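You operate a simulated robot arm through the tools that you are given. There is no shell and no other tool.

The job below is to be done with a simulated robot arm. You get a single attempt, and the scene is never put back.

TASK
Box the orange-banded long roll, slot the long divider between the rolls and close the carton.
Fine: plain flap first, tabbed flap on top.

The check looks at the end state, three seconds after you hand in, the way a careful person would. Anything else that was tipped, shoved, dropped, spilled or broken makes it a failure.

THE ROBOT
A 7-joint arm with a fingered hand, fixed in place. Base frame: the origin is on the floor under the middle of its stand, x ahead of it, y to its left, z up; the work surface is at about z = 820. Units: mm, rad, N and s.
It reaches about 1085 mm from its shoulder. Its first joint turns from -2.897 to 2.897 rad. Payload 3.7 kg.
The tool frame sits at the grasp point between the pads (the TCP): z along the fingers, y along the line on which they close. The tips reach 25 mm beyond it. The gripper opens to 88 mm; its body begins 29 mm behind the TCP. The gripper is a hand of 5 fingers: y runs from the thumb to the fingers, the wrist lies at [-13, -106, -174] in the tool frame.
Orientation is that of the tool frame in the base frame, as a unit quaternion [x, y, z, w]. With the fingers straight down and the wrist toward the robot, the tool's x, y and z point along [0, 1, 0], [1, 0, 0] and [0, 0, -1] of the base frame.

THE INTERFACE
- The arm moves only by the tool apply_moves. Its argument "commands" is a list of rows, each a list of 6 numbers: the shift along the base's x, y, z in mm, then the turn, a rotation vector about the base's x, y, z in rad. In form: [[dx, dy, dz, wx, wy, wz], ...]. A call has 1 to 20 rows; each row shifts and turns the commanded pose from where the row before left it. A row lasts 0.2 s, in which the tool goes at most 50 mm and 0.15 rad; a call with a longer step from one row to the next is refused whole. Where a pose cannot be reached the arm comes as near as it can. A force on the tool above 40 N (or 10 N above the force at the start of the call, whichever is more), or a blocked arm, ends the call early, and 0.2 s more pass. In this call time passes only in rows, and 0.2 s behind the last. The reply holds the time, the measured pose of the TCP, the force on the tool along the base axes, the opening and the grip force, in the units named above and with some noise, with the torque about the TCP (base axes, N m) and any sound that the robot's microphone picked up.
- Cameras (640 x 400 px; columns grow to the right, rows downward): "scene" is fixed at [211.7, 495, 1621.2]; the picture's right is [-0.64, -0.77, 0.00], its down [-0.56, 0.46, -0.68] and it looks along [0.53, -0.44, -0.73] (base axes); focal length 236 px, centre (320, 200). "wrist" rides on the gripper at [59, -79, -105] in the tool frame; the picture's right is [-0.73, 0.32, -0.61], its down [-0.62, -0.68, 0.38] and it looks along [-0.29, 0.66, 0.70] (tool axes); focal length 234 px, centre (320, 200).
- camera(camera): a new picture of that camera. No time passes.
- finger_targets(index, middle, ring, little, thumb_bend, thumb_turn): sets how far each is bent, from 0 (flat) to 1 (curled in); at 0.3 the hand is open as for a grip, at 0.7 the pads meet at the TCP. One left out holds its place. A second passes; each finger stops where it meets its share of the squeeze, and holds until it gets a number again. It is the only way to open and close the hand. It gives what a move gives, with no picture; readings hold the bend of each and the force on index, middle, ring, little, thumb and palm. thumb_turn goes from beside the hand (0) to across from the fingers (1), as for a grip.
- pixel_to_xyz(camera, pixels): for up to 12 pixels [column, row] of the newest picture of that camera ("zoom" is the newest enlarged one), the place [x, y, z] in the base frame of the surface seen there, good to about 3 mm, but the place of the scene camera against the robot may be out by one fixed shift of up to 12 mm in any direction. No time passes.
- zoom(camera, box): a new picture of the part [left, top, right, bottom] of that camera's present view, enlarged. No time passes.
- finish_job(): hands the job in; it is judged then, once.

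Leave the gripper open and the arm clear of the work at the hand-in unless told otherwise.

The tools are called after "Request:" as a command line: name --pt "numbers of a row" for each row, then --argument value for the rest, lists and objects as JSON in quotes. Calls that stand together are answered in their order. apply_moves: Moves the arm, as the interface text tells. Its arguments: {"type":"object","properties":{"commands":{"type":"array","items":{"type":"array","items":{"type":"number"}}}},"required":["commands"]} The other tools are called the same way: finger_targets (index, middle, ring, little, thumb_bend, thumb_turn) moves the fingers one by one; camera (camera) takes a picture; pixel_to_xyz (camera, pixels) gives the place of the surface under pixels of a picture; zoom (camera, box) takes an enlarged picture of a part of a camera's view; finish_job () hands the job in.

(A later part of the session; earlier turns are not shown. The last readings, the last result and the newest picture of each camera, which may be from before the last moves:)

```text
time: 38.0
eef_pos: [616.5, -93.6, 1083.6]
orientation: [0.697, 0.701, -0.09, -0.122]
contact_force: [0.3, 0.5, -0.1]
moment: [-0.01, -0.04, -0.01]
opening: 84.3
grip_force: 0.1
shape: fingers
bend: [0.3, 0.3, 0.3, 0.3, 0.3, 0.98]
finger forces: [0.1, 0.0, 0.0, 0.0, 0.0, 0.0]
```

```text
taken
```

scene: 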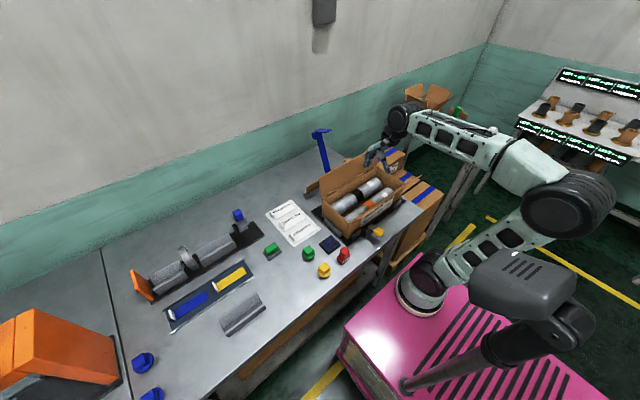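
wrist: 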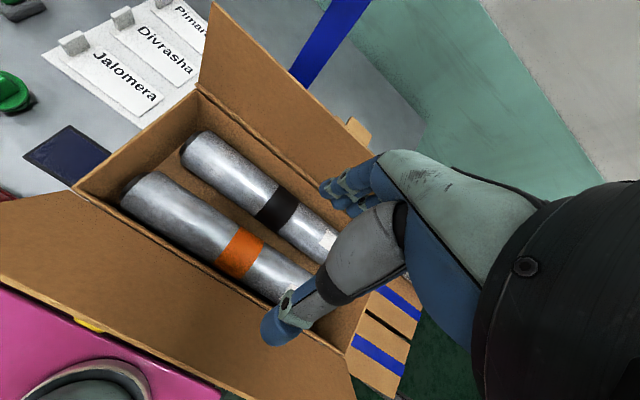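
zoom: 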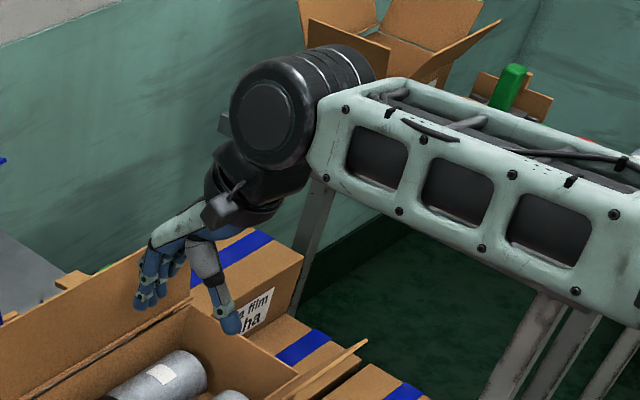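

Request:
pixel_to_xyz --camera "zoom" --pixels '[[215, 215], [225, 205], [205, 255], [235, 320], [270, 210], [255, 170], [300, 190], [320, 170], [265, 110], [235, 120], [275, 165], [305, 100]]'

Request:
pixel_to_xyz --camera "zoom" --pixels '[[340, 140], [360, 200], [450, 240], [600, 320], [180, 220], [150, 250], [140, 300], [220, 125], [340, 60], [330, 110], [600, 200], [230, 190]]'

```text
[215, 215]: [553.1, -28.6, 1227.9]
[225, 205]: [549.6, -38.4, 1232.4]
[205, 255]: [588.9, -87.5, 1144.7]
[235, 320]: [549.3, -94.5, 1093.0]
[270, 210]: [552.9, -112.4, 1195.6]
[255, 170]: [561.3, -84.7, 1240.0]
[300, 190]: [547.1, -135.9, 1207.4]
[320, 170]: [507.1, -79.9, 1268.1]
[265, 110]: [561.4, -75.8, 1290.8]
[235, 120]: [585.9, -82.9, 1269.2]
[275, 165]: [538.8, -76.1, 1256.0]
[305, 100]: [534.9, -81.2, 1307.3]
```

```text
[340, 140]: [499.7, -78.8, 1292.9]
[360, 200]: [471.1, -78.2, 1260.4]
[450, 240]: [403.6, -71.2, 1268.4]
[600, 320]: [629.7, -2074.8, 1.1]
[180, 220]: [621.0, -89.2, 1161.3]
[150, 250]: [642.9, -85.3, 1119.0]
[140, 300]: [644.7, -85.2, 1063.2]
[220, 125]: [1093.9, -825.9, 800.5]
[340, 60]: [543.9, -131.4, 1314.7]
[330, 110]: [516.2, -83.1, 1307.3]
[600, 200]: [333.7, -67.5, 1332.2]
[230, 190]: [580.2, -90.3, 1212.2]
```

The thumb base and wrist stick out toward the robot side, so I need the exact positions of the green-knob bracket and blue bar near the divider. I'll go back to the left-hand viewpoint and sample them carefully.

Request:
apply_moves --pt "0 20 25 -0.04 -0.14 0" --pt "0 25 25 0 -0.14 0" --pt "10 30 10 0 0 -0.14" --pt "14 30 5 0 0 -0.14" --pt "14 30 0 0 0 -0.14" --pt "14 30 0 0 0 -0.14" --pt "14 30 0 0 0 -0.14" --pt "14 30 0 0 0 -0.14" --pt "14 30 0 0 0 -0.14" --pt "14 30 0 0 0 -0.14" --pt "14 30 0 0 0 -0.14" --pt "14 30 0 0 0 -0.14" --pt "14 0 0 0 0 -0.14" --pt "14 0 0 0 0 -0.07"

Request:
camera --camera "wrist"

```text
time: 41.0
eef_pos: [769.8, 256.2, 1145.7]
orientation: [1.0, 0.007, -0.003, -0.016]
contact_force: [2.8, -7.7, 2.8]
moment: [0.61, 0.25, -0.03]
opening: 84.8
grip_force: 0.0
shape: fingers
bend: [0.3, 0.3, 0.3, 0.3, 0.3, 0.98]
finger forces: [0.0, 0.0, 0.1, 0.0, 0.0, 0.0]
out of reach, approached as far as the arm can: row 14
```

```text
taken
```

wrist: 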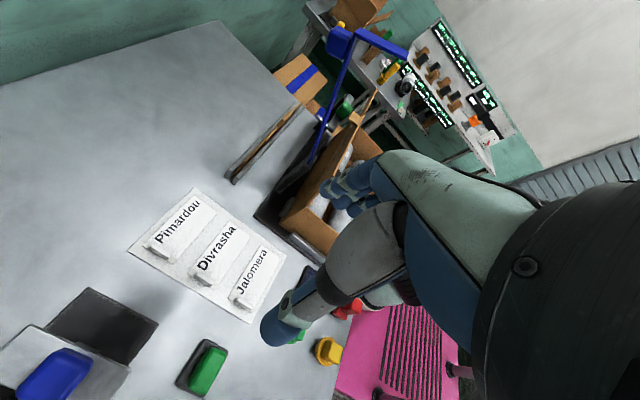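

I have the view now. I'll zoom in on the bracket area and sample it.

Request:
zoom --camera "wrist" --box '[280, 20, 400, 130]'

Request:
zoom --camera "wrist" --box '[290, 80, 380, 160]'

```text
3.64 times, centred on (340, 75) of wrist
```

zoom: 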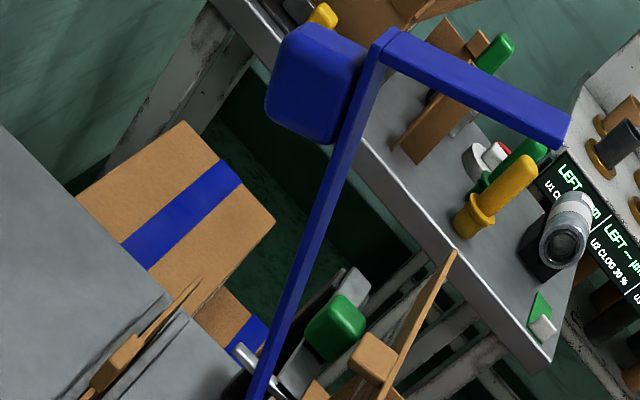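

```text
5.00 times, centred on (335, 120) of wrist
```

zoom: 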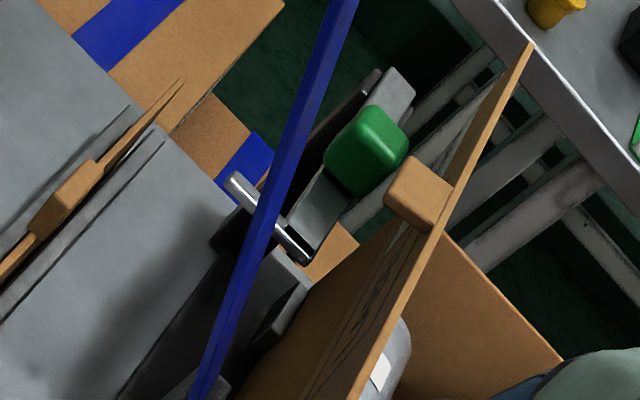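

Request:
pixel_to_xyz --camera "zoom" --pixels '[[235, 180], [290, 245], [335, 150], [370, 180], [400, 135], [365, 110], [340, 110], [400, 85], [320, 215], [260, 280], [290, 290], [225, 240]]'

Request:
pixel_to_xyz --camera "zoom" --pixels '[[390, 190], [415, 165], [440, 200], [85, 175], [65, 200], [50, 205], [345, 20], [280, 180], [215, 360], [190, 385], [130, 120], [20, 260]]'

```text
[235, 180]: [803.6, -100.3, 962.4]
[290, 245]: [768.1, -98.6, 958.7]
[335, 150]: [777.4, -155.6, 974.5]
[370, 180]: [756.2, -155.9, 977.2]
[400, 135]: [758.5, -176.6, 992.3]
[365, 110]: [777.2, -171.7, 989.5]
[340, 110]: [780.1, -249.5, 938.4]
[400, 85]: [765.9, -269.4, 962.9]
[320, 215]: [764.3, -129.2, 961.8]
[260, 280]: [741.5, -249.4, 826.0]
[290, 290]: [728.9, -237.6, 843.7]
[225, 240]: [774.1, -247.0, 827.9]
```

```text
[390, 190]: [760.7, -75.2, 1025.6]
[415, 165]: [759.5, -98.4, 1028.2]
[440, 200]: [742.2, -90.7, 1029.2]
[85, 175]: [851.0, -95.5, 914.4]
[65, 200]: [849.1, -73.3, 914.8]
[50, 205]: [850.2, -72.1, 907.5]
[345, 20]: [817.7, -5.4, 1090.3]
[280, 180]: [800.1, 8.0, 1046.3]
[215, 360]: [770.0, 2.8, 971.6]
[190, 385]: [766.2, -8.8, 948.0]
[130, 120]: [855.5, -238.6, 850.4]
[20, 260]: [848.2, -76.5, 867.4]
```

The silver crossbar ends at about x 804 (y≈−100, z 962) and the green knob is at x 756–778. So the hand can come down at x≈847 with a narrow opening and a 0.3 tilt. I'll check the arm's shoulder position for reach before planning the path.

Request:
camera --camera "scene"

Request:
pixel_to_xyz --camera "scene" --pixels '[[425, 290], [420, 305], [440, 270], [470, 240], [530, 160], [400, 380], [460, 320], [330, 150], [320, 135], [322, 160]]'

```text
taken
```

scene: 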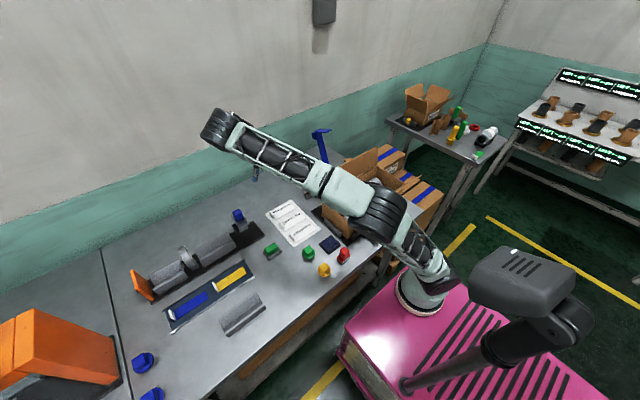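

```text
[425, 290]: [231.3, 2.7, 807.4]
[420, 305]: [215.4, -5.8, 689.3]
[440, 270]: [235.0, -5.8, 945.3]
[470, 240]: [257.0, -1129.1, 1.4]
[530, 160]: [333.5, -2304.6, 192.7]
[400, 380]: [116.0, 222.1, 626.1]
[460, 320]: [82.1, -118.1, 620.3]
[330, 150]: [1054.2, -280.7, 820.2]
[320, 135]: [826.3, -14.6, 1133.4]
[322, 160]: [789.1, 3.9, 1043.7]
```

I'll go back to the default yaw over the carton and restore the 0.3 tilt. Then I'll pre-close the hand to a narrow opening.

Request:
apply_moves --pt "-12 -32 0 0 0 0.1415" --pt "-12 -32 0 0 0 0.1415" --pt "-12 -32 0 0 0 0.1415" --pt "-12 -32 0 0 0 0.1415" --pt "-12 -32 0 0 0 0.1415" --pt "-12 -32 0 0 0 0.1415" --pt "-12 -32 0 0 0 0.1415" --pt "-12 -32 0 0 0 0.1415" --pt "-12 -32 0 0 0 0.1415" --pt "-12 -32 0 0 0 0.1415" --pt "-12 -32 0 0 0 0.1415" --pt "0 0 10 0 0.135 0" --pt "0 0 10 0 0.135 0"

Request:
finger_targets --index 0.55 --middle 0.55 --ring 0.55 --little 0.55 --thumb_bend 0.55 --thumb_turn 1.0

Request:
camera --camera "wrist"

```text
time: 43.8
eef_pos: [637.3, -100.0, 1168.7]
orientation: [0.718, 0.681, -0.102, -0.102]
contact_force: [0.0, -0.2, 0.4]
moment: [-0.01, -0.03, -0.01]
opening: 84.5
grip_force: 0.1
shape: fingers
bend: [0.3, 0.3, 0.3, 0.3, 0.3, 0.98]
finger forces: [0.1, 0.0, 0.1, 0.0, 0.0, 0.0]
```

```text
time: 44.8
eef_pos: [638.2, -98.9, 1167.5]
orientation: [0.717, 0.681, -0.102, -0.102]
contact_force: [0.2, 0.0, 0.0]
moment: [-0.04, 0.01, 0.0]
opening: 31.1
grip_force: 0.0
shape: fingers
bend: [0.55, 0.55, 0.55, 0.55, 0.55, 1.0]
finger forces: [0.1, 0.0, 0.0, 0.0, 0.1, 0.1]
```

```text
taken
```

wrist: 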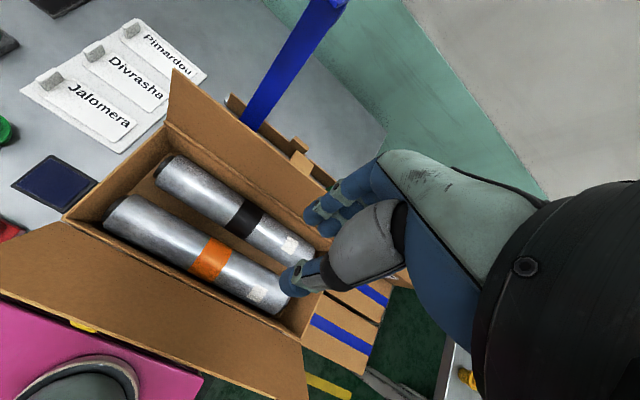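

The opening is 31 mm. I'll sample thumb and fingertip positions to know where the gap centre really is relative to the TCP, and fix a small 0.05 rad yaw error in the next move.

Request:
pixel_to_xyz --camera "wrist" --pixels '[[290, 278], [296, 270], [310, 265], [300, 290], [312, 215], [318, 222], [325, 205], [340, 195], [322, 232], [345, 225], [355, 245], [335, 215]]'

Request:
zoom --camera "wrist" --box '[260, 150, 440, 310]'

```text
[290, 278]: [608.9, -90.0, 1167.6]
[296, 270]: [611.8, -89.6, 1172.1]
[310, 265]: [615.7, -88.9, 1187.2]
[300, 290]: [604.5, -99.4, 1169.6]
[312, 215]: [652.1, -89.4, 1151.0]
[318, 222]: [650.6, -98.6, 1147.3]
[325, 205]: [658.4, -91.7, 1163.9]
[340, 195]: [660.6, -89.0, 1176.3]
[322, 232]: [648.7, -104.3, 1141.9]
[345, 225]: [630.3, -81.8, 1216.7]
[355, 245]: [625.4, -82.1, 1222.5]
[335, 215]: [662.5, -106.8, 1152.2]
```

```text
2.50 times, centred on (350, 230) of wrist
```

zoom: 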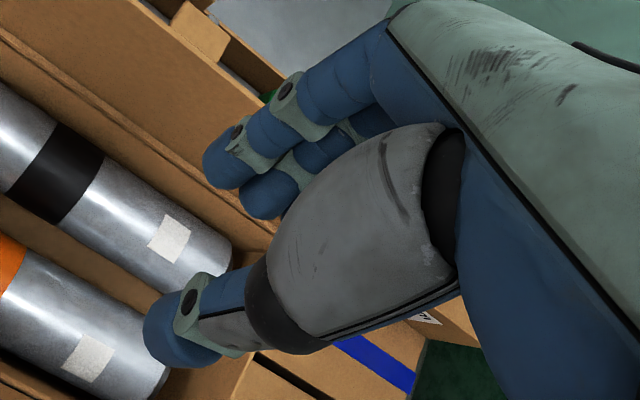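

The gap is centred on the TCP within about 1 mm. I'll go to y≈−150 first to stay clear of the blue post, then forward to x≈860 at this height.

Request:
apply_moves --pt "0 -25 0 0 0.01 0.052" --pt "12 -26 0 0 0 0" --pt "30 0 0 0 0 0" --pt "42 0 0 0 0 0" --pt "42 0 0 0 0 0" --pt "42 0 0 0 0 0" --pt "35 0 0 0 0 0" --pt "20 0 0 0 0 0"

Request:
camera --camera "wrist"

Request:
zoom --camera "scene" --box '[290, 60, 450, 210]'

```text
time: 46.6
eef_pos: [862.2, -150.8, 1169.1]
orientation: [0.699, 0.699, -0.108, -0.102]
contact_force: [0.7, 0.2, -0.6]
moment: [-0.02, 0.0, 0.01]
opening: 30.7
grip_force: 0.2
shape: fingers
bend: [0.55, 0.55, 0.55, 0.55, 0.55, 1.0]
finger forces: [0.1, 0.0, 0.0, 0.1, 0.1, 0.0]
```

```text
taken
```

wrist: 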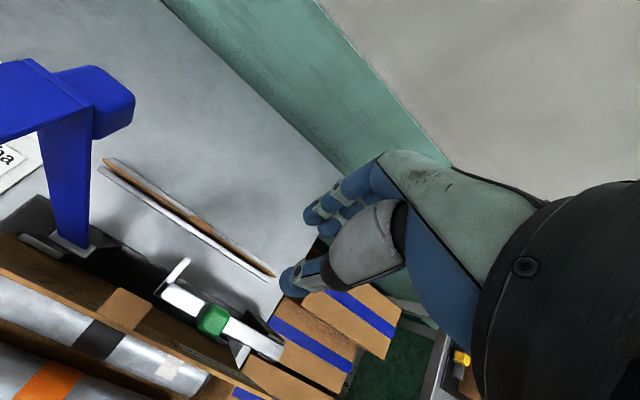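

```text
2.67 times, centred on (370, 135) of scene
```

zoom: 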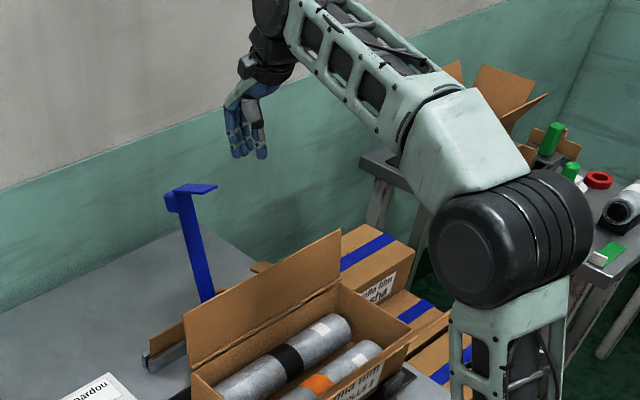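

This is an excellent view of the divider, crossbar, green knob and blue arm. I'll zoom in and measure.

Request:
zoom --camera "wrist" --box '[80, 130, 300, 330]'

Request:
pixel_to_xyz --camera "zoom" --pixels '[[85, 75], [250, 170], [275, 190], [260, 165], [275, 175], [480, 305], [200, 255], [245, 230], [330, 320], [330, 350], [385, 350], [450, 365]]'

Request:
pixel_to_xyz --camera "wrist" --pixels '[[30, 68], [85, 110], [95, 105], [0, 130], [60, 180], [75, 240], [55, 240], [130, 90], [45, 140], [0, 75]]'

```text
2.00 times, centred on (190, 230) of wrist
```

zoom: 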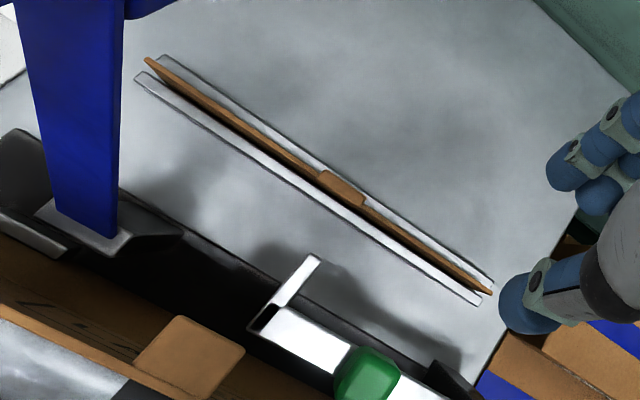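

```text
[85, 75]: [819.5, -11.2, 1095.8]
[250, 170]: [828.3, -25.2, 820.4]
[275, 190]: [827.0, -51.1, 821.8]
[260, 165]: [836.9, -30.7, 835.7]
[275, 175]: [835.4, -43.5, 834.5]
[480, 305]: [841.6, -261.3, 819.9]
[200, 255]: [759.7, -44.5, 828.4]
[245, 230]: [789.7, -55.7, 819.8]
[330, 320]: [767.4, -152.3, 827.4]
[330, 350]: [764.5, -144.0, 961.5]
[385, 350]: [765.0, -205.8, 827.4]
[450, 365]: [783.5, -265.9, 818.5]
```

```text
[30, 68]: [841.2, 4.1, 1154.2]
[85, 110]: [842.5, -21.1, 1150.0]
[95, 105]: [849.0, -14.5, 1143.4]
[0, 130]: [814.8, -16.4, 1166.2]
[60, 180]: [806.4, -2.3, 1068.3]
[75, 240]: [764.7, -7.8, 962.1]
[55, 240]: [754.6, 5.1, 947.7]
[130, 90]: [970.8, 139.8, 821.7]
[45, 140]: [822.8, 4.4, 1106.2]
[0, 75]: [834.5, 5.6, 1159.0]
```

The blue bar is wider than I thought, reaching y≈−21. I'll grip the tab a bit further −y to keep the camera housing clear. Next I'll measure the tab itself at (340,187) in this zoom.

Request:
pixel_to_xyz --camera "zoom" --pixels '[[325, 178], [345, 188], [360, 197], [350, 185], [335, 178], [340, 195], [150, 65], [200, 100], [300, 160], [440, 255], [485, 290], [310, 262]]'

Request:
zoom --camera "wrist" --box '[160, 180, 240, 260]'

```text
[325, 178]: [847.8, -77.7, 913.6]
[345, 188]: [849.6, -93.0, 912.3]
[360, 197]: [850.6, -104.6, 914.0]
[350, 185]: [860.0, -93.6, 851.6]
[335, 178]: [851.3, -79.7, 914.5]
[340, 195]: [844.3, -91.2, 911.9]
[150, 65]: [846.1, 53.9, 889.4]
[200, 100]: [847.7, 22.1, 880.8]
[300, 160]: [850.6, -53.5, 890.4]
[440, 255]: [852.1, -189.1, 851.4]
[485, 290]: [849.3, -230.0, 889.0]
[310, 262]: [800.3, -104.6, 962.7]
```

```text
5.00 times, centred on (200, 220) of wrist
```

zoom: 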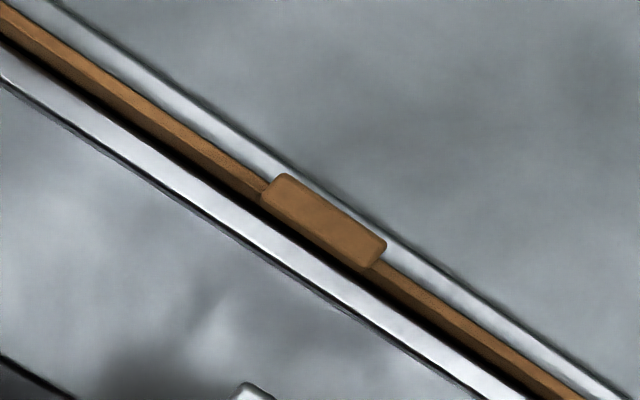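

Request:
pixel_to_xyz --camera "zoom" --pixels '[[285, 180], [380, 243], [265, 198], [368, 264], [325, 222], [335, 212], [310, 230], [170, 125], [150, 130], [200, 155], [450, 300], [470, 320]]'

```text
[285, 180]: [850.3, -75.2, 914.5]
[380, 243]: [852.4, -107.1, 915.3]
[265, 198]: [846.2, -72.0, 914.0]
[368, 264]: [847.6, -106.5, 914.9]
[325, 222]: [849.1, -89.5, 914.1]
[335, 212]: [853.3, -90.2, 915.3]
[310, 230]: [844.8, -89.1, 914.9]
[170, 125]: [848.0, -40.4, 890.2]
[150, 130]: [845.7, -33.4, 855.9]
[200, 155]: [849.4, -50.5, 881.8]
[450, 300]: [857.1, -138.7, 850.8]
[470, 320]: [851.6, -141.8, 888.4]
```

The tab is centred at x 849, y −90, top z 914.5, and about 10 mm thick. At y=−150 I'll now descend to z≈960.

Request:
apply_moves --pt "2 0 -35 0 0 0" --pt "0 0 -40 0 0 0" --pt "0 0 -40 0 0 0" --pt "0 0 -40 0 0 0" --pt "0 0 -35 0 0 0" --pt "0 0 -19 0 0 0"

Request:
camera --camera "wrist"

Request:
zoom --camera "scene" --box '[290, 80, 450, 220]'

```text
time: 48.0
eef_pos: [862.5, -149.3, 960.3]
orientation: [0.7, 0.699, -0.108, -0.102]
contact_force: [-0.2, -0.1, -0.6]
moment: [0.01, -0.01, -0.01]
opening: 31.1
grip_force: 0.0
shape: fingers
bend: [0.55, 0.55, 0.55, 0.55, 0.55, 1.0]
finger forces: [0.0, 0.0, 0.0, 0.0, 0.0, 0.0]
```

```text
taken
```

wrist: 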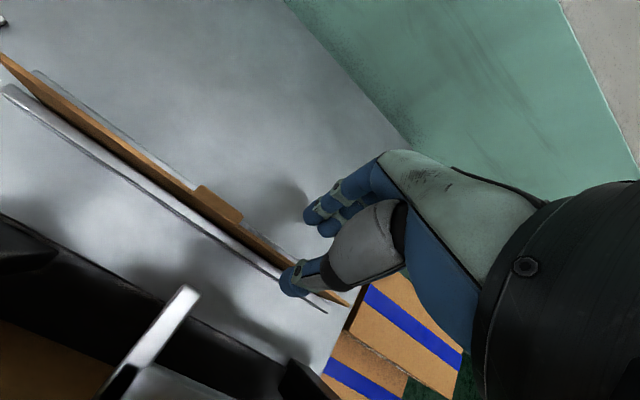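

```text
2.86 times, centred on (370, 150) of scene
```

zoom: 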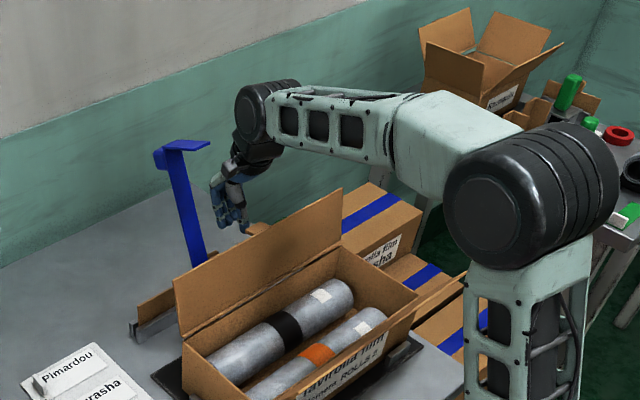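

The path is clear. I'll slide +y by 52 mm to line up with the tab, staying above it.

Request:
apply_moves --pt "0 18 0 0 0 0" --pt "0 18 0 0 0 0" --pt "-4 12 0 0 0 0" --pt "-7 4 0 0 0 0"

Request:
camera --camera "wrist"

Request:
zoom --camera "scene" --box '[310, 100, 400, 180]'

```text
time: 49.0
eef_pos: [852.0, -98.9, 959.4]
orientation: [0.699, 0.699, -0.108, -0.103]
contact_force: [-0.3, 0.0, 0.3]
moment: [-0.01, -0.03, 0.02]
opening: 31.0
grip_force: 0.0
shape: fingers
bend: [0.55, 0.55, 0.55, 0.55, 0.55, 1.0]
finger forces: [0.0, 0.0, 0.0, 0.1, 0.0, 0.0]
```

```text
taken
```

wrist: 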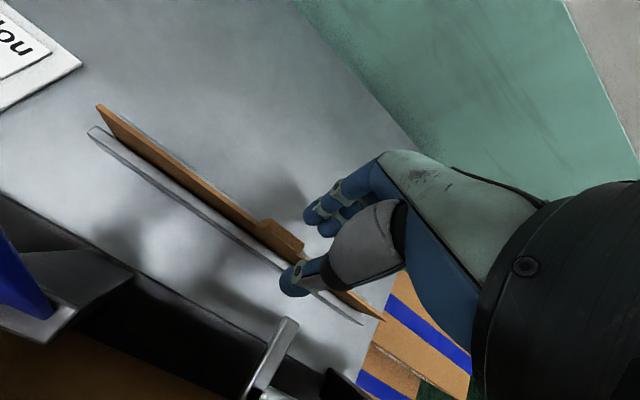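

```text
5.00 times, centred on (355, 140) of scene
```

zoom: 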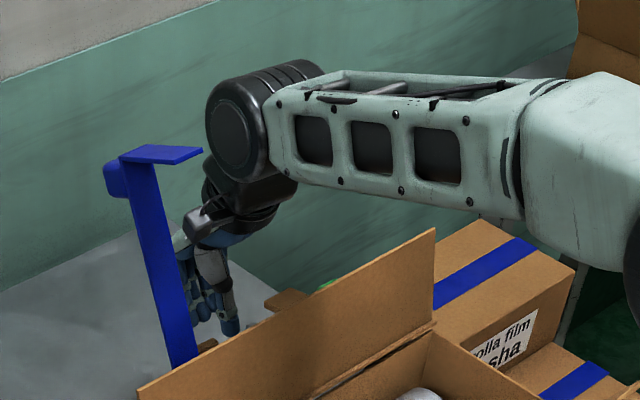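

The tab sits between thumb and fingers in the view, around (282,238). I'll re-measure it from this close range.

Request:
pixel_to_xyz --camera "wrist" --pixels '[[265, 222], [280, 235], [295, 245], [285, 230], [272, 235], [300, 240], [180, 165], [110, 110], [270, 330], [285, 320]]'

Request:
zoom --camera "wrist" --box '[230, 180, 350, 300]'

```text
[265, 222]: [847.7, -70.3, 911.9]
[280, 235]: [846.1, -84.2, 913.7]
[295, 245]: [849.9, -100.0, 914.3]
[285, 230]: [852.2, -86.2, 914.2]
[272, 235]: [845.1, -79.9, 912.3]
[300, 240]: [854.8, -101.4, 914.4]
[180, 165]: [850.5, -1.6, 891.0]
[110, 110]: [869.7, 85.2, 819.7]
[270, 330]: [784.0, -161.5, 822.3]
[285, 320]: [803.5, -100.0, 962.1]
```

```text
3.33 times, centred on (290, 240) of wrist
```

zoom: 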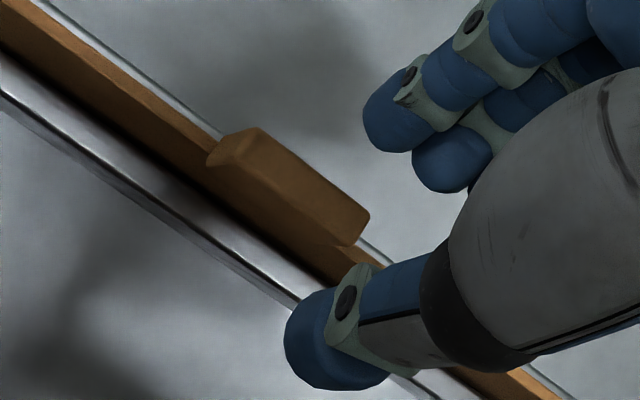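

Aligned: tab centre x≈850 and hand-gap centre ≈850.6. I'll descend to TCP z≈911 and watch the force.

Request:
apply_moves --pt "0 1 -15 0 0 0" --pt "0 1 -15 0 0 0" --pt "0 0 -10 0 0 0" --pt "0 0 -8 0 0 0"

Request:
zoom --camera "wrist" --box '[230, 160, 410, 320]'

```text
time: 50.0
eef_pos: [853.4, -96.2, 911.0]
orientation: [0.7, 0.699, -0.108, -0.102]
contact_force: [-0.2, 0.8, -0.4]
moment: [0.02, -0.01, 0.03]
opening: 30.8
grip_force: 0.0
shape: fingers
bend: [0.55, 0.55, 0.55, 0.55, 0.55, 1.0]
finger forces: [0.0, 0.0, 0.0, 0.0, 0.1, 0.0]
```

```text
2.50 times, centred on (320, 240) of wrist
```

zoom: 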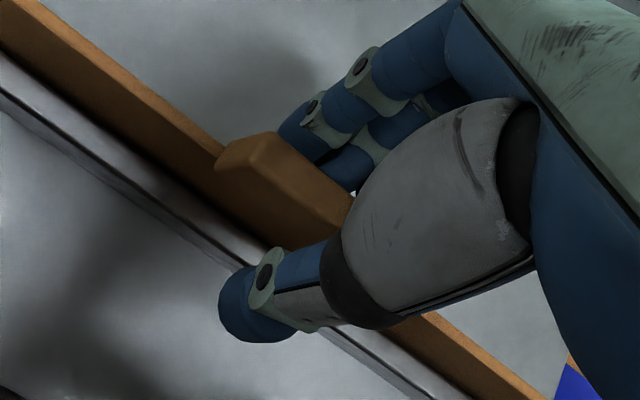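

The tab lies between thumb and fingers. I'll close index, middle and thumb on it, leaving ring and little as they are.

Request:
finger_targets --index 0.72 --middle 0.72 --thumb_bend 0.72

Request:
zoom --camera "wrist" --box '[230, 160, 410, 320]'

```text
time: 51.0
eef_pos: [852.5, -96.2, 910.0]
orientation: [0.699, 0.699, -0.109, -0.102]
contact_force: [2.2, -0.5, 0.0]
moment: [-0.02, -0.18, 0.02]
opening: 5.8
grip_force: 7.5
shape: fingers
bend: [0.71, 0.66, 0.55, 0.55, 0.67, 1.0]
finger forces: [4.4, 4.4, 0.0, 0.0, 6.1, 0.1]
```

```text
2.50 times, centred on (320, 240) of wrist
```

zoom: 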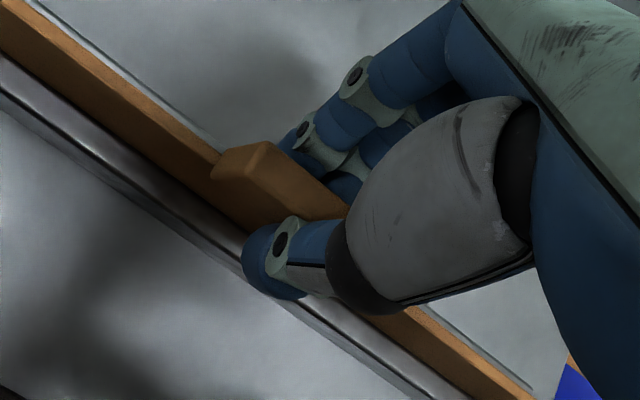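

A light grip has formed (7.5 N). I'll command further closure to get the full squeeze.

Request:
finger_targets --index 0.8 --middle 0.8 --thumb_bend 0.8

Request:
camera --camera "wrist"

```text
time: 52.0
eef_pos: [851.4, -96.6, 911.2]
orientation: [0.699, 0.699, -0.109, -0.103]
contact_force: [1.7, 0.8, -1.1]
moment: [-0.01, -0.18, 0.03]
opening: 3.8
grip_force: 14.5
shape: fingers
bend: [0.73, 0.72, 0.55, 0.55, 0.68, 1.0]
finger forces: [7.8, 8.1, 0.0, 0.0, 13.5, 0.0]
```

```text
taken
```

wrist: 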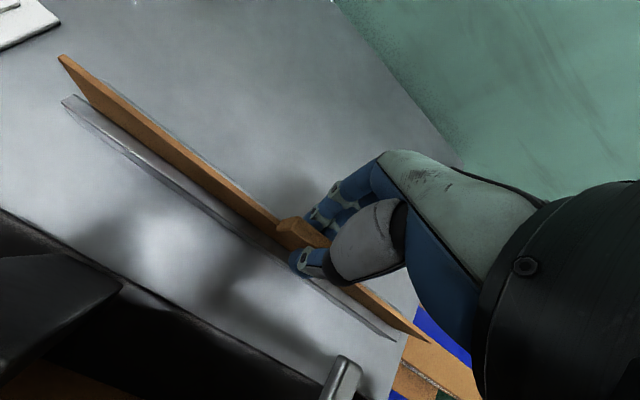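

The grip is 14.5 N. I'll lift 15 mm gently and check that the divider follows.

Request:
apply_moves --pt "0 0 5 0 0 0" --pt "0 0 5 0 0 0" --pt "0 0 5 0 0 0"

Request:
camera --camera "wrist"

Request:
pixel_to_xyz --camera "wrist" --pixels '[[65, 62], [75, 85], [150, 130], [140, 135], [220, 185], [235, 195], [395, 315], [425, 335], [280, 230], [295, 228], [215, 195], [200, 190]]'

```text
time: 52.8
eef_pos: [851.9, -96.5, 926.4]
orientation: [0.698, 0.7, -0.108, -0.102]
contact_force: [2.5, -0.9, -1.4]
moment: [0.02, -0.15, 0.05]
opening: 3.9
grip_force: 15.0
shape: fingers
bend: [0.73, 0.72, 0.55, 0.55, 0.68, 1.0]
finger forces: [7.7, 8.1, 0.0, 0.0, 13.8, 0.0]
```

```text
taken
```

wrist: 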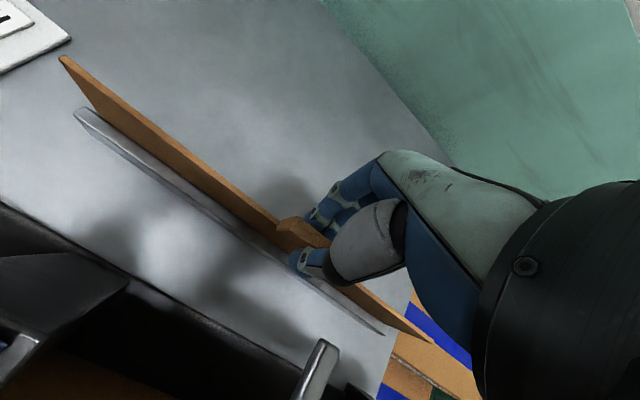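

```text
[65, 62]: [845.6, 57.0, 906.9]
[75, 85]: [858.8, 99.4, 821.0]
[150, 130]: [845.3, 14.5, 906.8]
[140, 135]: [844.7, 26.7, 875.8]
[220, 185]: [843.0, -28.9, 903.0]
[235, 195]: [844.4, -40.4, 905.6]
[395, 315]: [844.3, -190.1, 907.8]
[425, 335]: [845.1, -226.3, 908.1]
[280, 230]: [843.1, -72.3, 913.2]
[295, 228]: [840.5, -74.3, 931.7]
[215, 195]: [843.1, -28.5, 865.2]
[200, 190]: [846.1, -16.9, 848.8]
```

The divider follows. Its top edge is level at z≈907 along its whole length and nearly vertical. I'll lift 30 mm more to clear the rails, then shift −y by 55 mm away from the blue bar.

Request:
apply_moves --pt "0 0 8 0 0 0" --pt "0 0 12 0 0 0" --pt "0 0 12 0 0 0" --pt "0 -10 3 0 0 0" --pt "0 -18 0 0 0 0" --pt "0 -18 0 0 0 0" --pt "0 -10 0 0 0 0"

Request:
camera --camera "wrist"

Request:
zoom --camera "scene" --box '[300, 90, 420, 200]'

```text
time: 54.4
eef_pos: [851.7, -152.1, 961.8]
orientation: [0.699, 0.7, -0.108, -0.102]
contact_force: [-0.5, 0.1, -1.1]
moment: [0.01, 0.01, 0.0]
opening: 3.8
grip_force: 12.8
shape: fingers
bend: [0.73, 0.72, 0.55, 0.55, 0.68, 1.0]
finger forces: [7.7, 5.1, 0.1, 0.0, 12.9, 0.1]
```

```text
taken
```

wrist: 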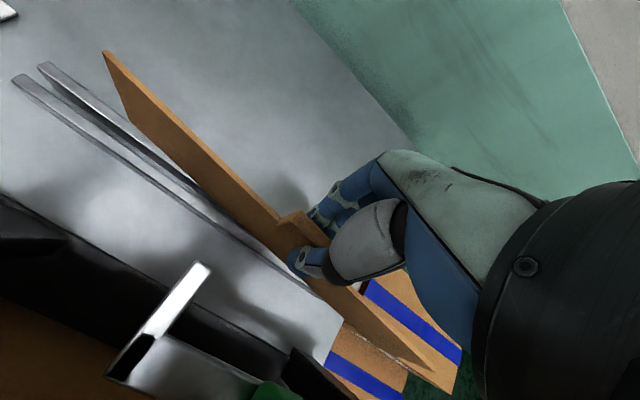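

```text
3.64 times, centred on (360, 145) of scene
```

zoom: 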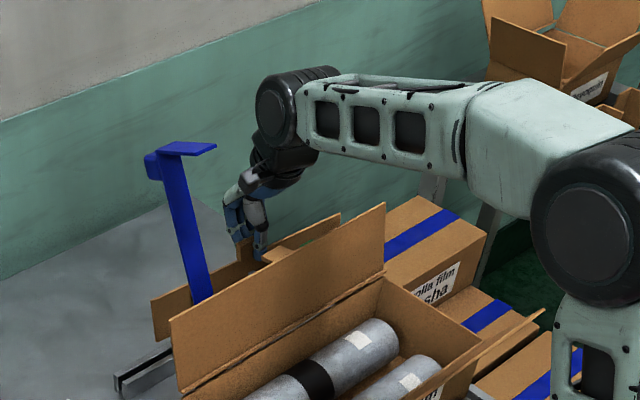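

The divider is out of the rack but appears slightly yawed. I'll measure its orientation.

Request:
pixel_to_xyz --camera "wrist" --pixels '[[110, 58], [128, 115], [160, 105], [200, 160], [240, 200], [180, 175], [230, 225], [360, 300], [400, 335], [420, 355], [290, 215], [300, 225]]'

```text
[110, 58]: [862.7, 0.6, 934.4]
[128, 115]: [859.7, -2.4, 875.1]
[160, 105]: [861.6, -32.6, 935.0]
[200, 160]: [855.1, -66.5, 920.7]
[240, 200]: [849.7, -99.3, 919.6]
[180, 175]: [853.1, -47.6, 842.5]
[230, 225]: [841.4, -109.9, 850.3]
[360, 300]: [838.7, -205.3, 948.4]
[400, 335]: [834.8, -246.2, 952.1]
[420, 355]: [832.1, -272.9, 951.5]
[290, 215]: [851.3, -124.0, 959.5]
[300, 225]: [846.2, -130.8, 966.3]
```

The divider yawed about 0.11 rad and its +y end droops by about 0.06 rad. I'll correct with the hand while raising well above the flap.

Request:
apply_moves --pt "0 0 25 0 0 0" --pt "0 0 35 0.032 -0.022 0.056" --pt "0 0 35 0.031 -0.022 0.056" --pt "0 0 40 0 0 0" --pt "0 0 35 0 0 0" --pt "0 0 20 0 0 0"

Request:
camera --camera "wrist"

Request:
zoom --camera "scene" --box '[300, 60, 440, 200]'

```text
time: 55.8
eef_pos: [852.9, -152.5, 1151.2]
orientation: [0.657, 0.743, -0.077, -0.103]
contact_force: [-0.4, -0.5, -1.2]
moment: [-0.05, -0.01, 0.01]
opening: 3.3
grip_force: 12.9
shape: fingers
bend: [0.73, 0.73, 0.55, 0.55, 0.68, 1.0]
finger forces: [6.5, 6.5, 0.0, 0.1, 13.1, 0.0]
```

```text
taken
```

wrist: 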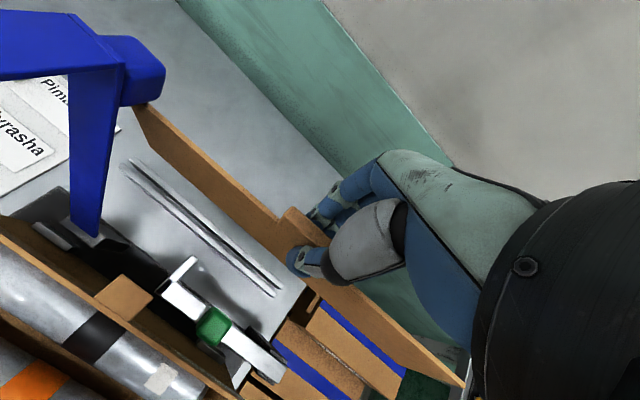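

```text
2.86 times, centred on (370, 130) of scene
```

zoom: 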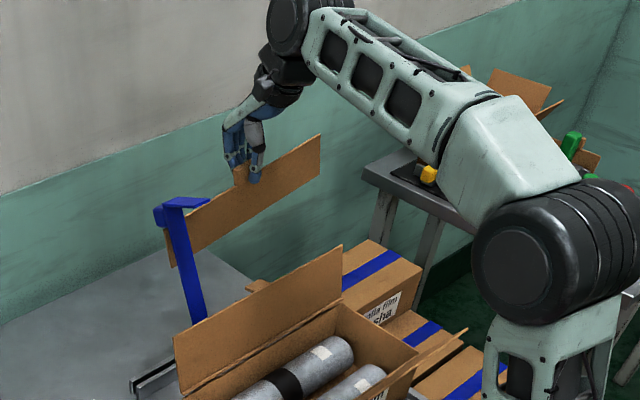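

The divider's +y end looks close to the blue pad at (140,100). I'll check the distances before moving.

Request:
pixel_to_xyz --camera "wrist" --pixels '[[142, 112], [138, 125], [150, 115], [150, 95], [160, 75], [135, 90], [200, 160], [250, 205], [180, 175], [400, 330], [450, 378], [350, 325]]'

Request:
zoom --camera "wrist" --box '[90, 50, 210, 170]'

```text
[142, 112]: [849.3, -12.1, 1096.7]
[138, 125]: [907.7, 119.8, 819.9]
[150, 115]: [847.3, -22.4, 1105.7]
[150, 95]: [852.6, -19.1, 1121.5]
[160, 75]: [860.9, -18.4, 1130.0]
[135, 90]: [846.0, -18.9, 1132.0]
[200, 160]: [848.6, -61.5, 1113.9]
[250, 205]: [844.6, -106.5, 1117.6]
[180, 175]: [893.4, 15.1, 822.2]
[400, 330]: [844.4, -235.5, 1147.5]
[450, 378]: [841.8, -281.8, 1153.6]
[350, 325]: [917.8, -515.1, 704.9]
```

```text
3.33 times, centred on (150, 110) of wrist
```

zoom: 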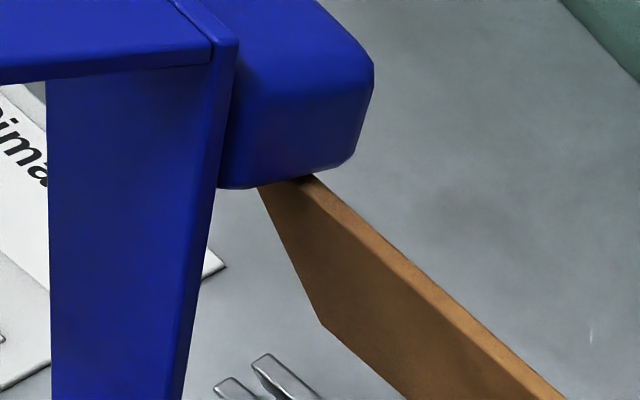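

The divider's +y corner has come up under the blue pad and was pushed down, so it's now pitched by about 0.15 rad. I'll lower 8 mm to release it, then move −y away from the pad.

Request:
apply_moves --pt "0 0 -8 0 0 0" --pt "0 -12 0 0 0 0" --pt "0 -18 0 0 0 0" --pt "0 -18 0 0 0 0"

Request:
camera --camera "wrist"

Request:
zoom --camera "scene" --box '[300, 60, 440, 200]'

```text
time: 56.8
eef_pos: [851.7, -200.8, 1144.0]
orientation: [0.657, 0.743, -0.076, -0.103]
contact_force: [-0.3, -0.4, 0.2]
moment: [0.0, 0.0, -0.02]
opening: 3.7
grip_force: 12.6
shape: fingers
bend: [0.73, 0.73, 0.55, 0.55, 0.68, 1.0]
finger forces: [7.7, 5.5, 0.0, 0.1, 13.2, 0.0]
```

```text
taken
```

wrist: 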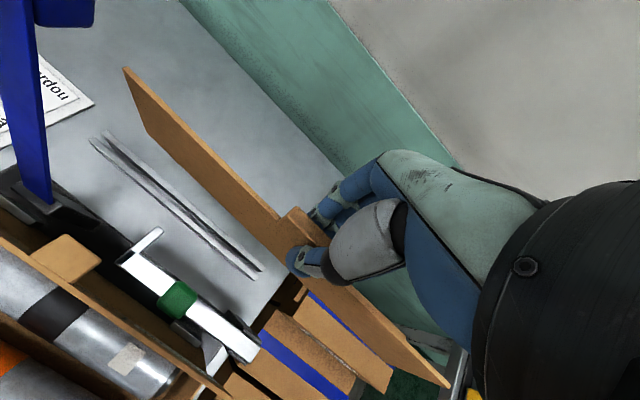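

```text
2.86 times, centred on (370, 130) of scene
```

zoom: 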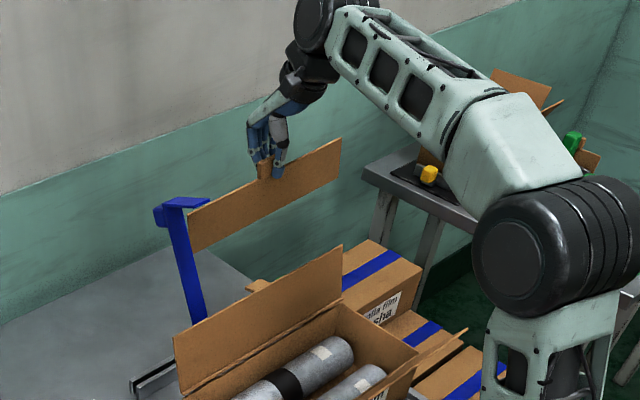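

The divider is free of the pad, and the blue bar looks unmoved. I'll measure the divider's orientation again.

Request:
pixel_to_xyz --camera "wrist" --pixels '[[125, 72], [130, 75], [148, 130], [200, 140], [250, 190], [180, 160], [230, 210], [370, 305], [400, 335], [440, 375], [390, 345], [300, 225]]'

Request:
pixel_to_xyz --camera "zoom" --pixels '[[192, 215], [195, 245], [240, 195], [255, 215], [320, 155], [338, 142], [335, 175], [310, 190], [185, 205], [160, 215], [200, 225], [265, 170]]'

```text
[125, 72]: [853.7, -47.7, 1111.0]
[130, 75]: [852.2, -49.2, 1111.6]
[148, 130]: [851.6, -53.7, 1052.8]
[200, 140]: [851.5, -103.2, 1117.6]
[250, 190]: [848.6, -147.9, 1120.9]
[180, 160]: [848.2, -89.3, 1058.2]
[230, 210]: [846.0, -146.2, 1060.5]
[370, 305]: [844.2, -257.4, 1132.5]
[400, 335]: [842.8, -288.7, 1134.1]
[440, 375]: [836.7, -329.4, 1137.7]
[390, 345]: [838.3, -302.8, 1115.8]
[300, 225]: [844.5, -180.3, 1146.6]
```

```text
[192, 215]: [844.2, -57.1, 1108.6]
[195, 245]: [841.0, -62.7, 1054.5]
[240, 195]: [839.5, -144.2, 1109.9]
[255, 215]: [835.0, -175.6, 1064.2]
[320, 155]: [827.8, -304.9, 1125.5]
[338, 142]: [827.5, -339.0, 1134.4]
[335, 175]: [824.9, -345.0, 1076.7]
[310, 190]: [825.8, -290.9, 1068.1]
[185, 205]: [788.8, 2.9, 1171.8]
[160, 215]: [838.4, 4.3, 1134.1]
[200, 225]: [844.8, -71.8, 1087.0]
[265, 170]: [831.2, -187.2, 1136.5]
```

The divider is level within 0.095 rad pitch and 0.06 rad yaw, and is vertical. I'll correct both, carry it −x over the far flap at y≈−200, and then centre it in y.

Request:
apply_moves --pt "0 0 3 0.05 0 0.03" --pt "0 0 3 0.045 0 0.03" --pt "-20 0 0 0 0 0" --pt "-35 0 0 0 0 0" --pt "-40 0 0 0 0 0" --pt "-40 0 0 0 0 0" --pt "-40 0 0 0 0 0" --pt "-25 0 0 0 0 0" --pt "-9 15 0 0 0 0" --pt "0 30 0 0 0 0" --pt "0 30 0 0 0 0" --pt "0 22 0 0 0 0"

Request:
camera --camera "wrist"

Request:
zoom --camera "scene" --box '[290, 80, 450, 240]'

```text
time: 59.4
eef_pos: [644.7, -104.0, 1148.9]
orientation: [0.629, 0.765, -0.044, -0.133]
contact_force: [-0.2, -0.3, -0.5]
moment: [0.01, -0.03, -0.03]
opening: 3.3
grip_force: 13.2
shape: fingers
bend: [0.73, 0.73, 0.55, 0.55, 0.68, 1.0]
finger forces: [7.6, 5.5, 0.0, 0.1, 13.0, 0.1]
```

```text
taken
```

wrist: 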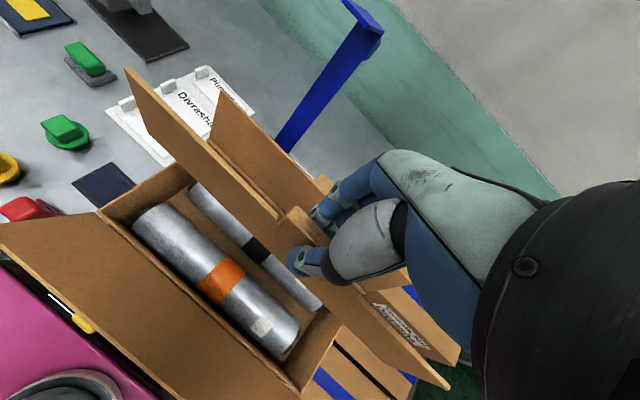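

```text
2.50 times, centred on (370, 160) of scene
```

zoom: 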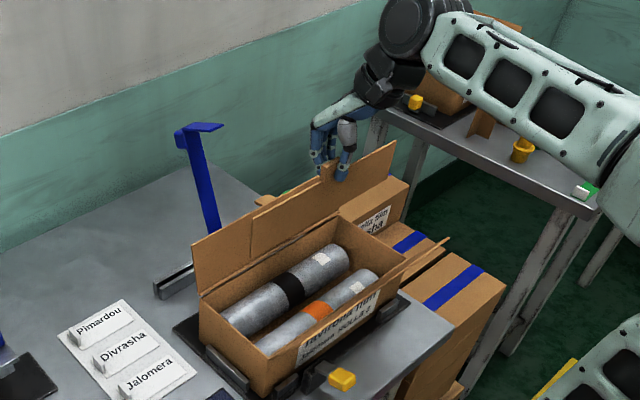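

The divider is above the carton. I'll measure its edges against the rolls' gap.

Request:
pixel_to_xyz --camera "wrist" --pixels '[[130, 75], [146, 126], [200, 135], [250, 185], [180, 155], [230, 205], [370, 305], [400, 335], [440, 378], [390, 350], [230, 275], [210, 195]]'

Request:
pixel_to_xyz --camera "wrist" --pixels '[[160, 220], [175, 208], [205, 235], [215, 260], [240, 290], [265, 310], [290, 330], [205, 195], [225, 220], [255, 250], [285, 280], [300, 290]]'

```text
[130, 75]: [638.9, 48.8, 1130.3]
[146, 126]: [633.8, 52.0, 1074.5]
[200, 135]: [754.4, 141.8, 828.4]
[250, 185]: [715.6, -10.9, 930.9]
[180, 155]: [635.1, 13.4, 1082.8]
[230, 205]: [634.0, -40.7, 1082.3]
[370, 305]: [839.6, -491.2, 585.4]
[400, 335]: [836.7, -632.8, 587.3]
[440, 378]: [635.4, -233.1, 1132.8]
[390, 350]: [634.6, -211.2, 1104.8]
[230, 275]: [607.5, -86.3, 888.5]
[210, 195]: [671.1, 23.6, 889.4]
```

```text
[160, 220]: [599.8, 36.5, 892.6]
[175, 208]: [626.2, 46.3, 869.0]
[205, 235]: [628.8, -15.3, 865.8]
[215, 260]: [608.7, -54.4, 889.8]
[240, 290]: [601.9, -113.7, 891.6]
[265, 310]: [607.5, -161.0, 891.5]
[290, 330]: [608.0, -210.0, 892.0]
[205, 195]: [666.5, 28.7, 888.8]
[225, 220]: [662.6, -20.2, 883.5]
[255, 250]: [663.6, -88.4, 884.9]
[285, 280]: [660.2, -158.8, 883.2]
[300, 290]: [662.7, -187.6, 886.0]
```

The divider hangs level at x≈635 and y −235…50, over the gap (628–644). I'll tuck ring and little in (0.66) so they stay off the far roll, then descend partway.

Request:
finger_targets --ring 0.66 --little 0.66

Request:
apply_moves --pt "-1 0 -25 0 0 0" --pt "-1 0 -35 0 0 0" --pt "0 0 -40 0 0 0" --pt "0 0 -35 0 0 0" --pt "0 0 -20 0 0 0"

Request:
camera --camera "wrist"

Request:
zoom --camera "scene" --box '[310, 110, 430, 230]'

```text
time: 60.4
eef_pos: [643.6, -103.8, 1150.2]
orientation: [0.629, 0.765, -0.045, -0.132]
contact_force: [-0.3, -0.2, -0.1]
moment: [-0.01, 0.01, -0.02]
opening: 3.4
grip_force: 12.7
shape: fingers
bend: [0.73, 0.73, 0.66, 0.66, 0.68, 1.0]
finger forces: [7.6, 5.4, 0.0, 0.1, 13.0, 0.1]
```

```text
time: 61.6
eef_pos: [640.7, -103.5, 994.8]
orientation: [0.628, 0.765, -0.045, -0.132]
contact_force: [-0.6, -0.4, -1.0]
moment: [0.0, -0.02, 0.0]
opening: 3.3
grip_force: 13.3
shape: fingers
bend: [0.73, 0.73, 0.66, 0.66, 0.68, 1.0]
finger forces: [7.6, 5.4, 0.0, 0.1, 13.0, 0.1]
```

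```text
taken
```

wrist: 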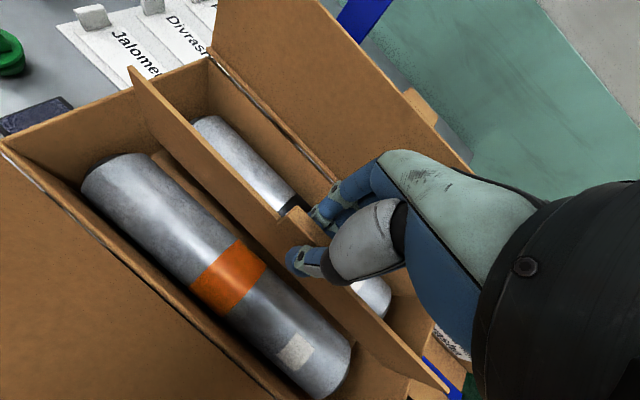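

```text
3.33 times, centred on (370, 170) of scene
```

zoom: 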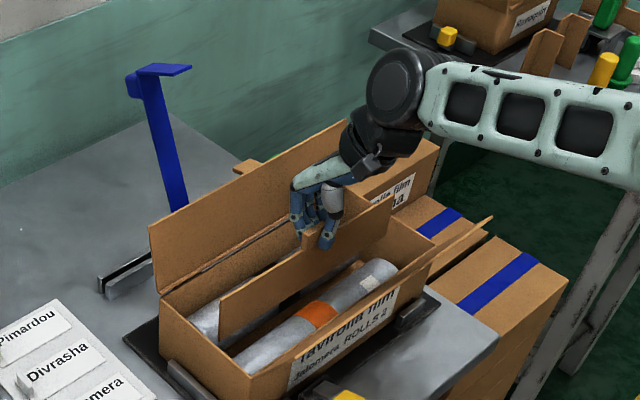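

The divider is inside the flaps and lined up between the rolls. I'll check positions again before the last ~80 mm.

Request:
pixel_to_xyz --camera "wrist" --pixels '[[134, 75], [150, 130], [180, 165], [240, 225], [200, 140], [250, 190], [435, 375], [400, 365], [230, 275], [130, 170], [215, 130], [240, 160]]'

Request:
zoom --camera "wrist" --box '[80, 50, 400, 390]'

```text
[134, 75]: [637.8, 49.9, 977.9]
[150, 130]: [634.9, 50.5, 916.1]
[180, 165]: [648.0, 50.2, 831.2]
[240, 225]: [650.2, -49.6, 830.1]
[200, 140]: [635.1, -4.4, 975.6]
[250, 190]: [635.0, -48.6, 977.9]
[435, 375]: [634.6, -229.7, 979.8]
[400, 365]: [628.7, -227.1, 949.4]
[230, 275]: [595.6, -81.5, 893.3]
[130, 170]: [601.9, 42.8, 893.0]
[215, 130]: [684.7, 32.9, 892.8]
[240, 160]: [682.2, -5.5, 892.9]
```

```text
1.18 times, centred on (240, 220) of wrist
```

zoom: 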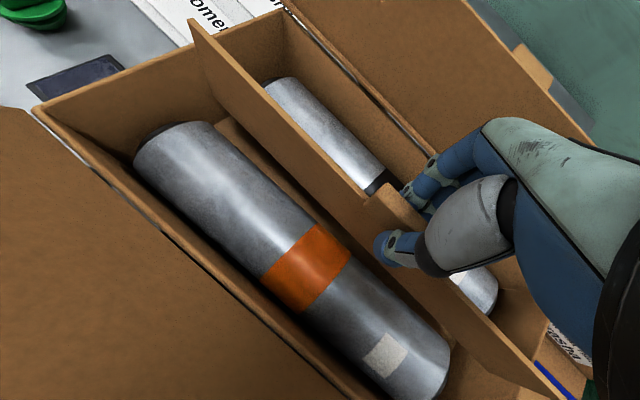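

I'll check the divider's lower edge toward the −y end for any tilt.

Request:
pixel_to_xyz --camera "wrist" --pixels '[[300, 290], [330, 320], [350, 330], [370, 350], [380, 345], [410, 375], [420, 370], [340, 345], [320, 330], [200, 180], [230, 215], [390, 340]]'

```text
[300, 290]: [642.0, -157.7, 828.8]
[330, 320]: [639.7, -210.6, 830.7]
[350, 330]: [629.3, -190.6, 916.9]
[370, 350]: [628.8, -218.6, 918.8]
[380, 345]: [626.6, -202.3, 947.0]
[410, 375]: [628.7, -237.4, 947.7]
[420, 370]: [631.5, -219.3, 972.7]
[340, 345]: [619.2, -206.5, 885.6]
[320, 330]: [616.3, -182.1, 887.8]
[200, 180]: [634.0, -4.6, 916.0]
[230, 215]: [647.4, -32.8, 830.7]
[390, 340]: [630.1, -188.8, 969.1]
```

The divider's bottom edge is at x≈629 (−y end) to 634 (+y end). I'll shift +2 mm, yaw +0.02, and lower it into the gap slowly.

Request:
apply_moves --pt "2 0 -15 0 0 0.02" --pt "0 0 -15 0 0 0" --pt "0 0 -12 0 0 0" --pt "0 0 -8 0 0 0"

Request:
camera --camera "wrist"

```text
time: 62.6
eef_pos: [642.9, -104.3, 945.8]
orientation: [0.621, 0.771, -0.046, -0.132]
contact_force: [-0.1, -0.1, -1.1]
moment: [0.0, 0.03, -0.05]
opening: 2.9
grip_force: 12.8
shape: fingers
bend: [0.73, 0.73, 0.66, 0.66, 0.68, 1.0]
finger forces: [7.6, 5.4, 0.0, 0.0, 13.0, 0.0]
```

```text
taken
```

wrist: 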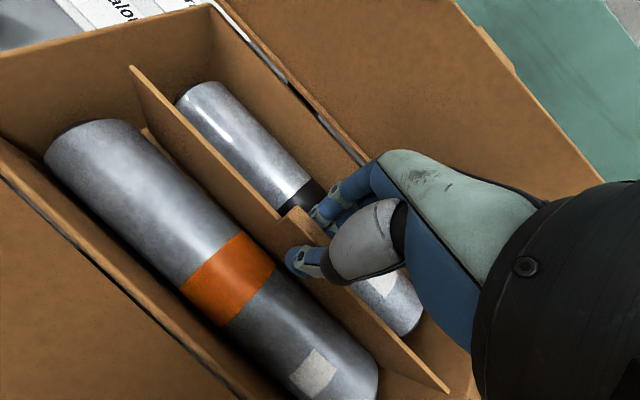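

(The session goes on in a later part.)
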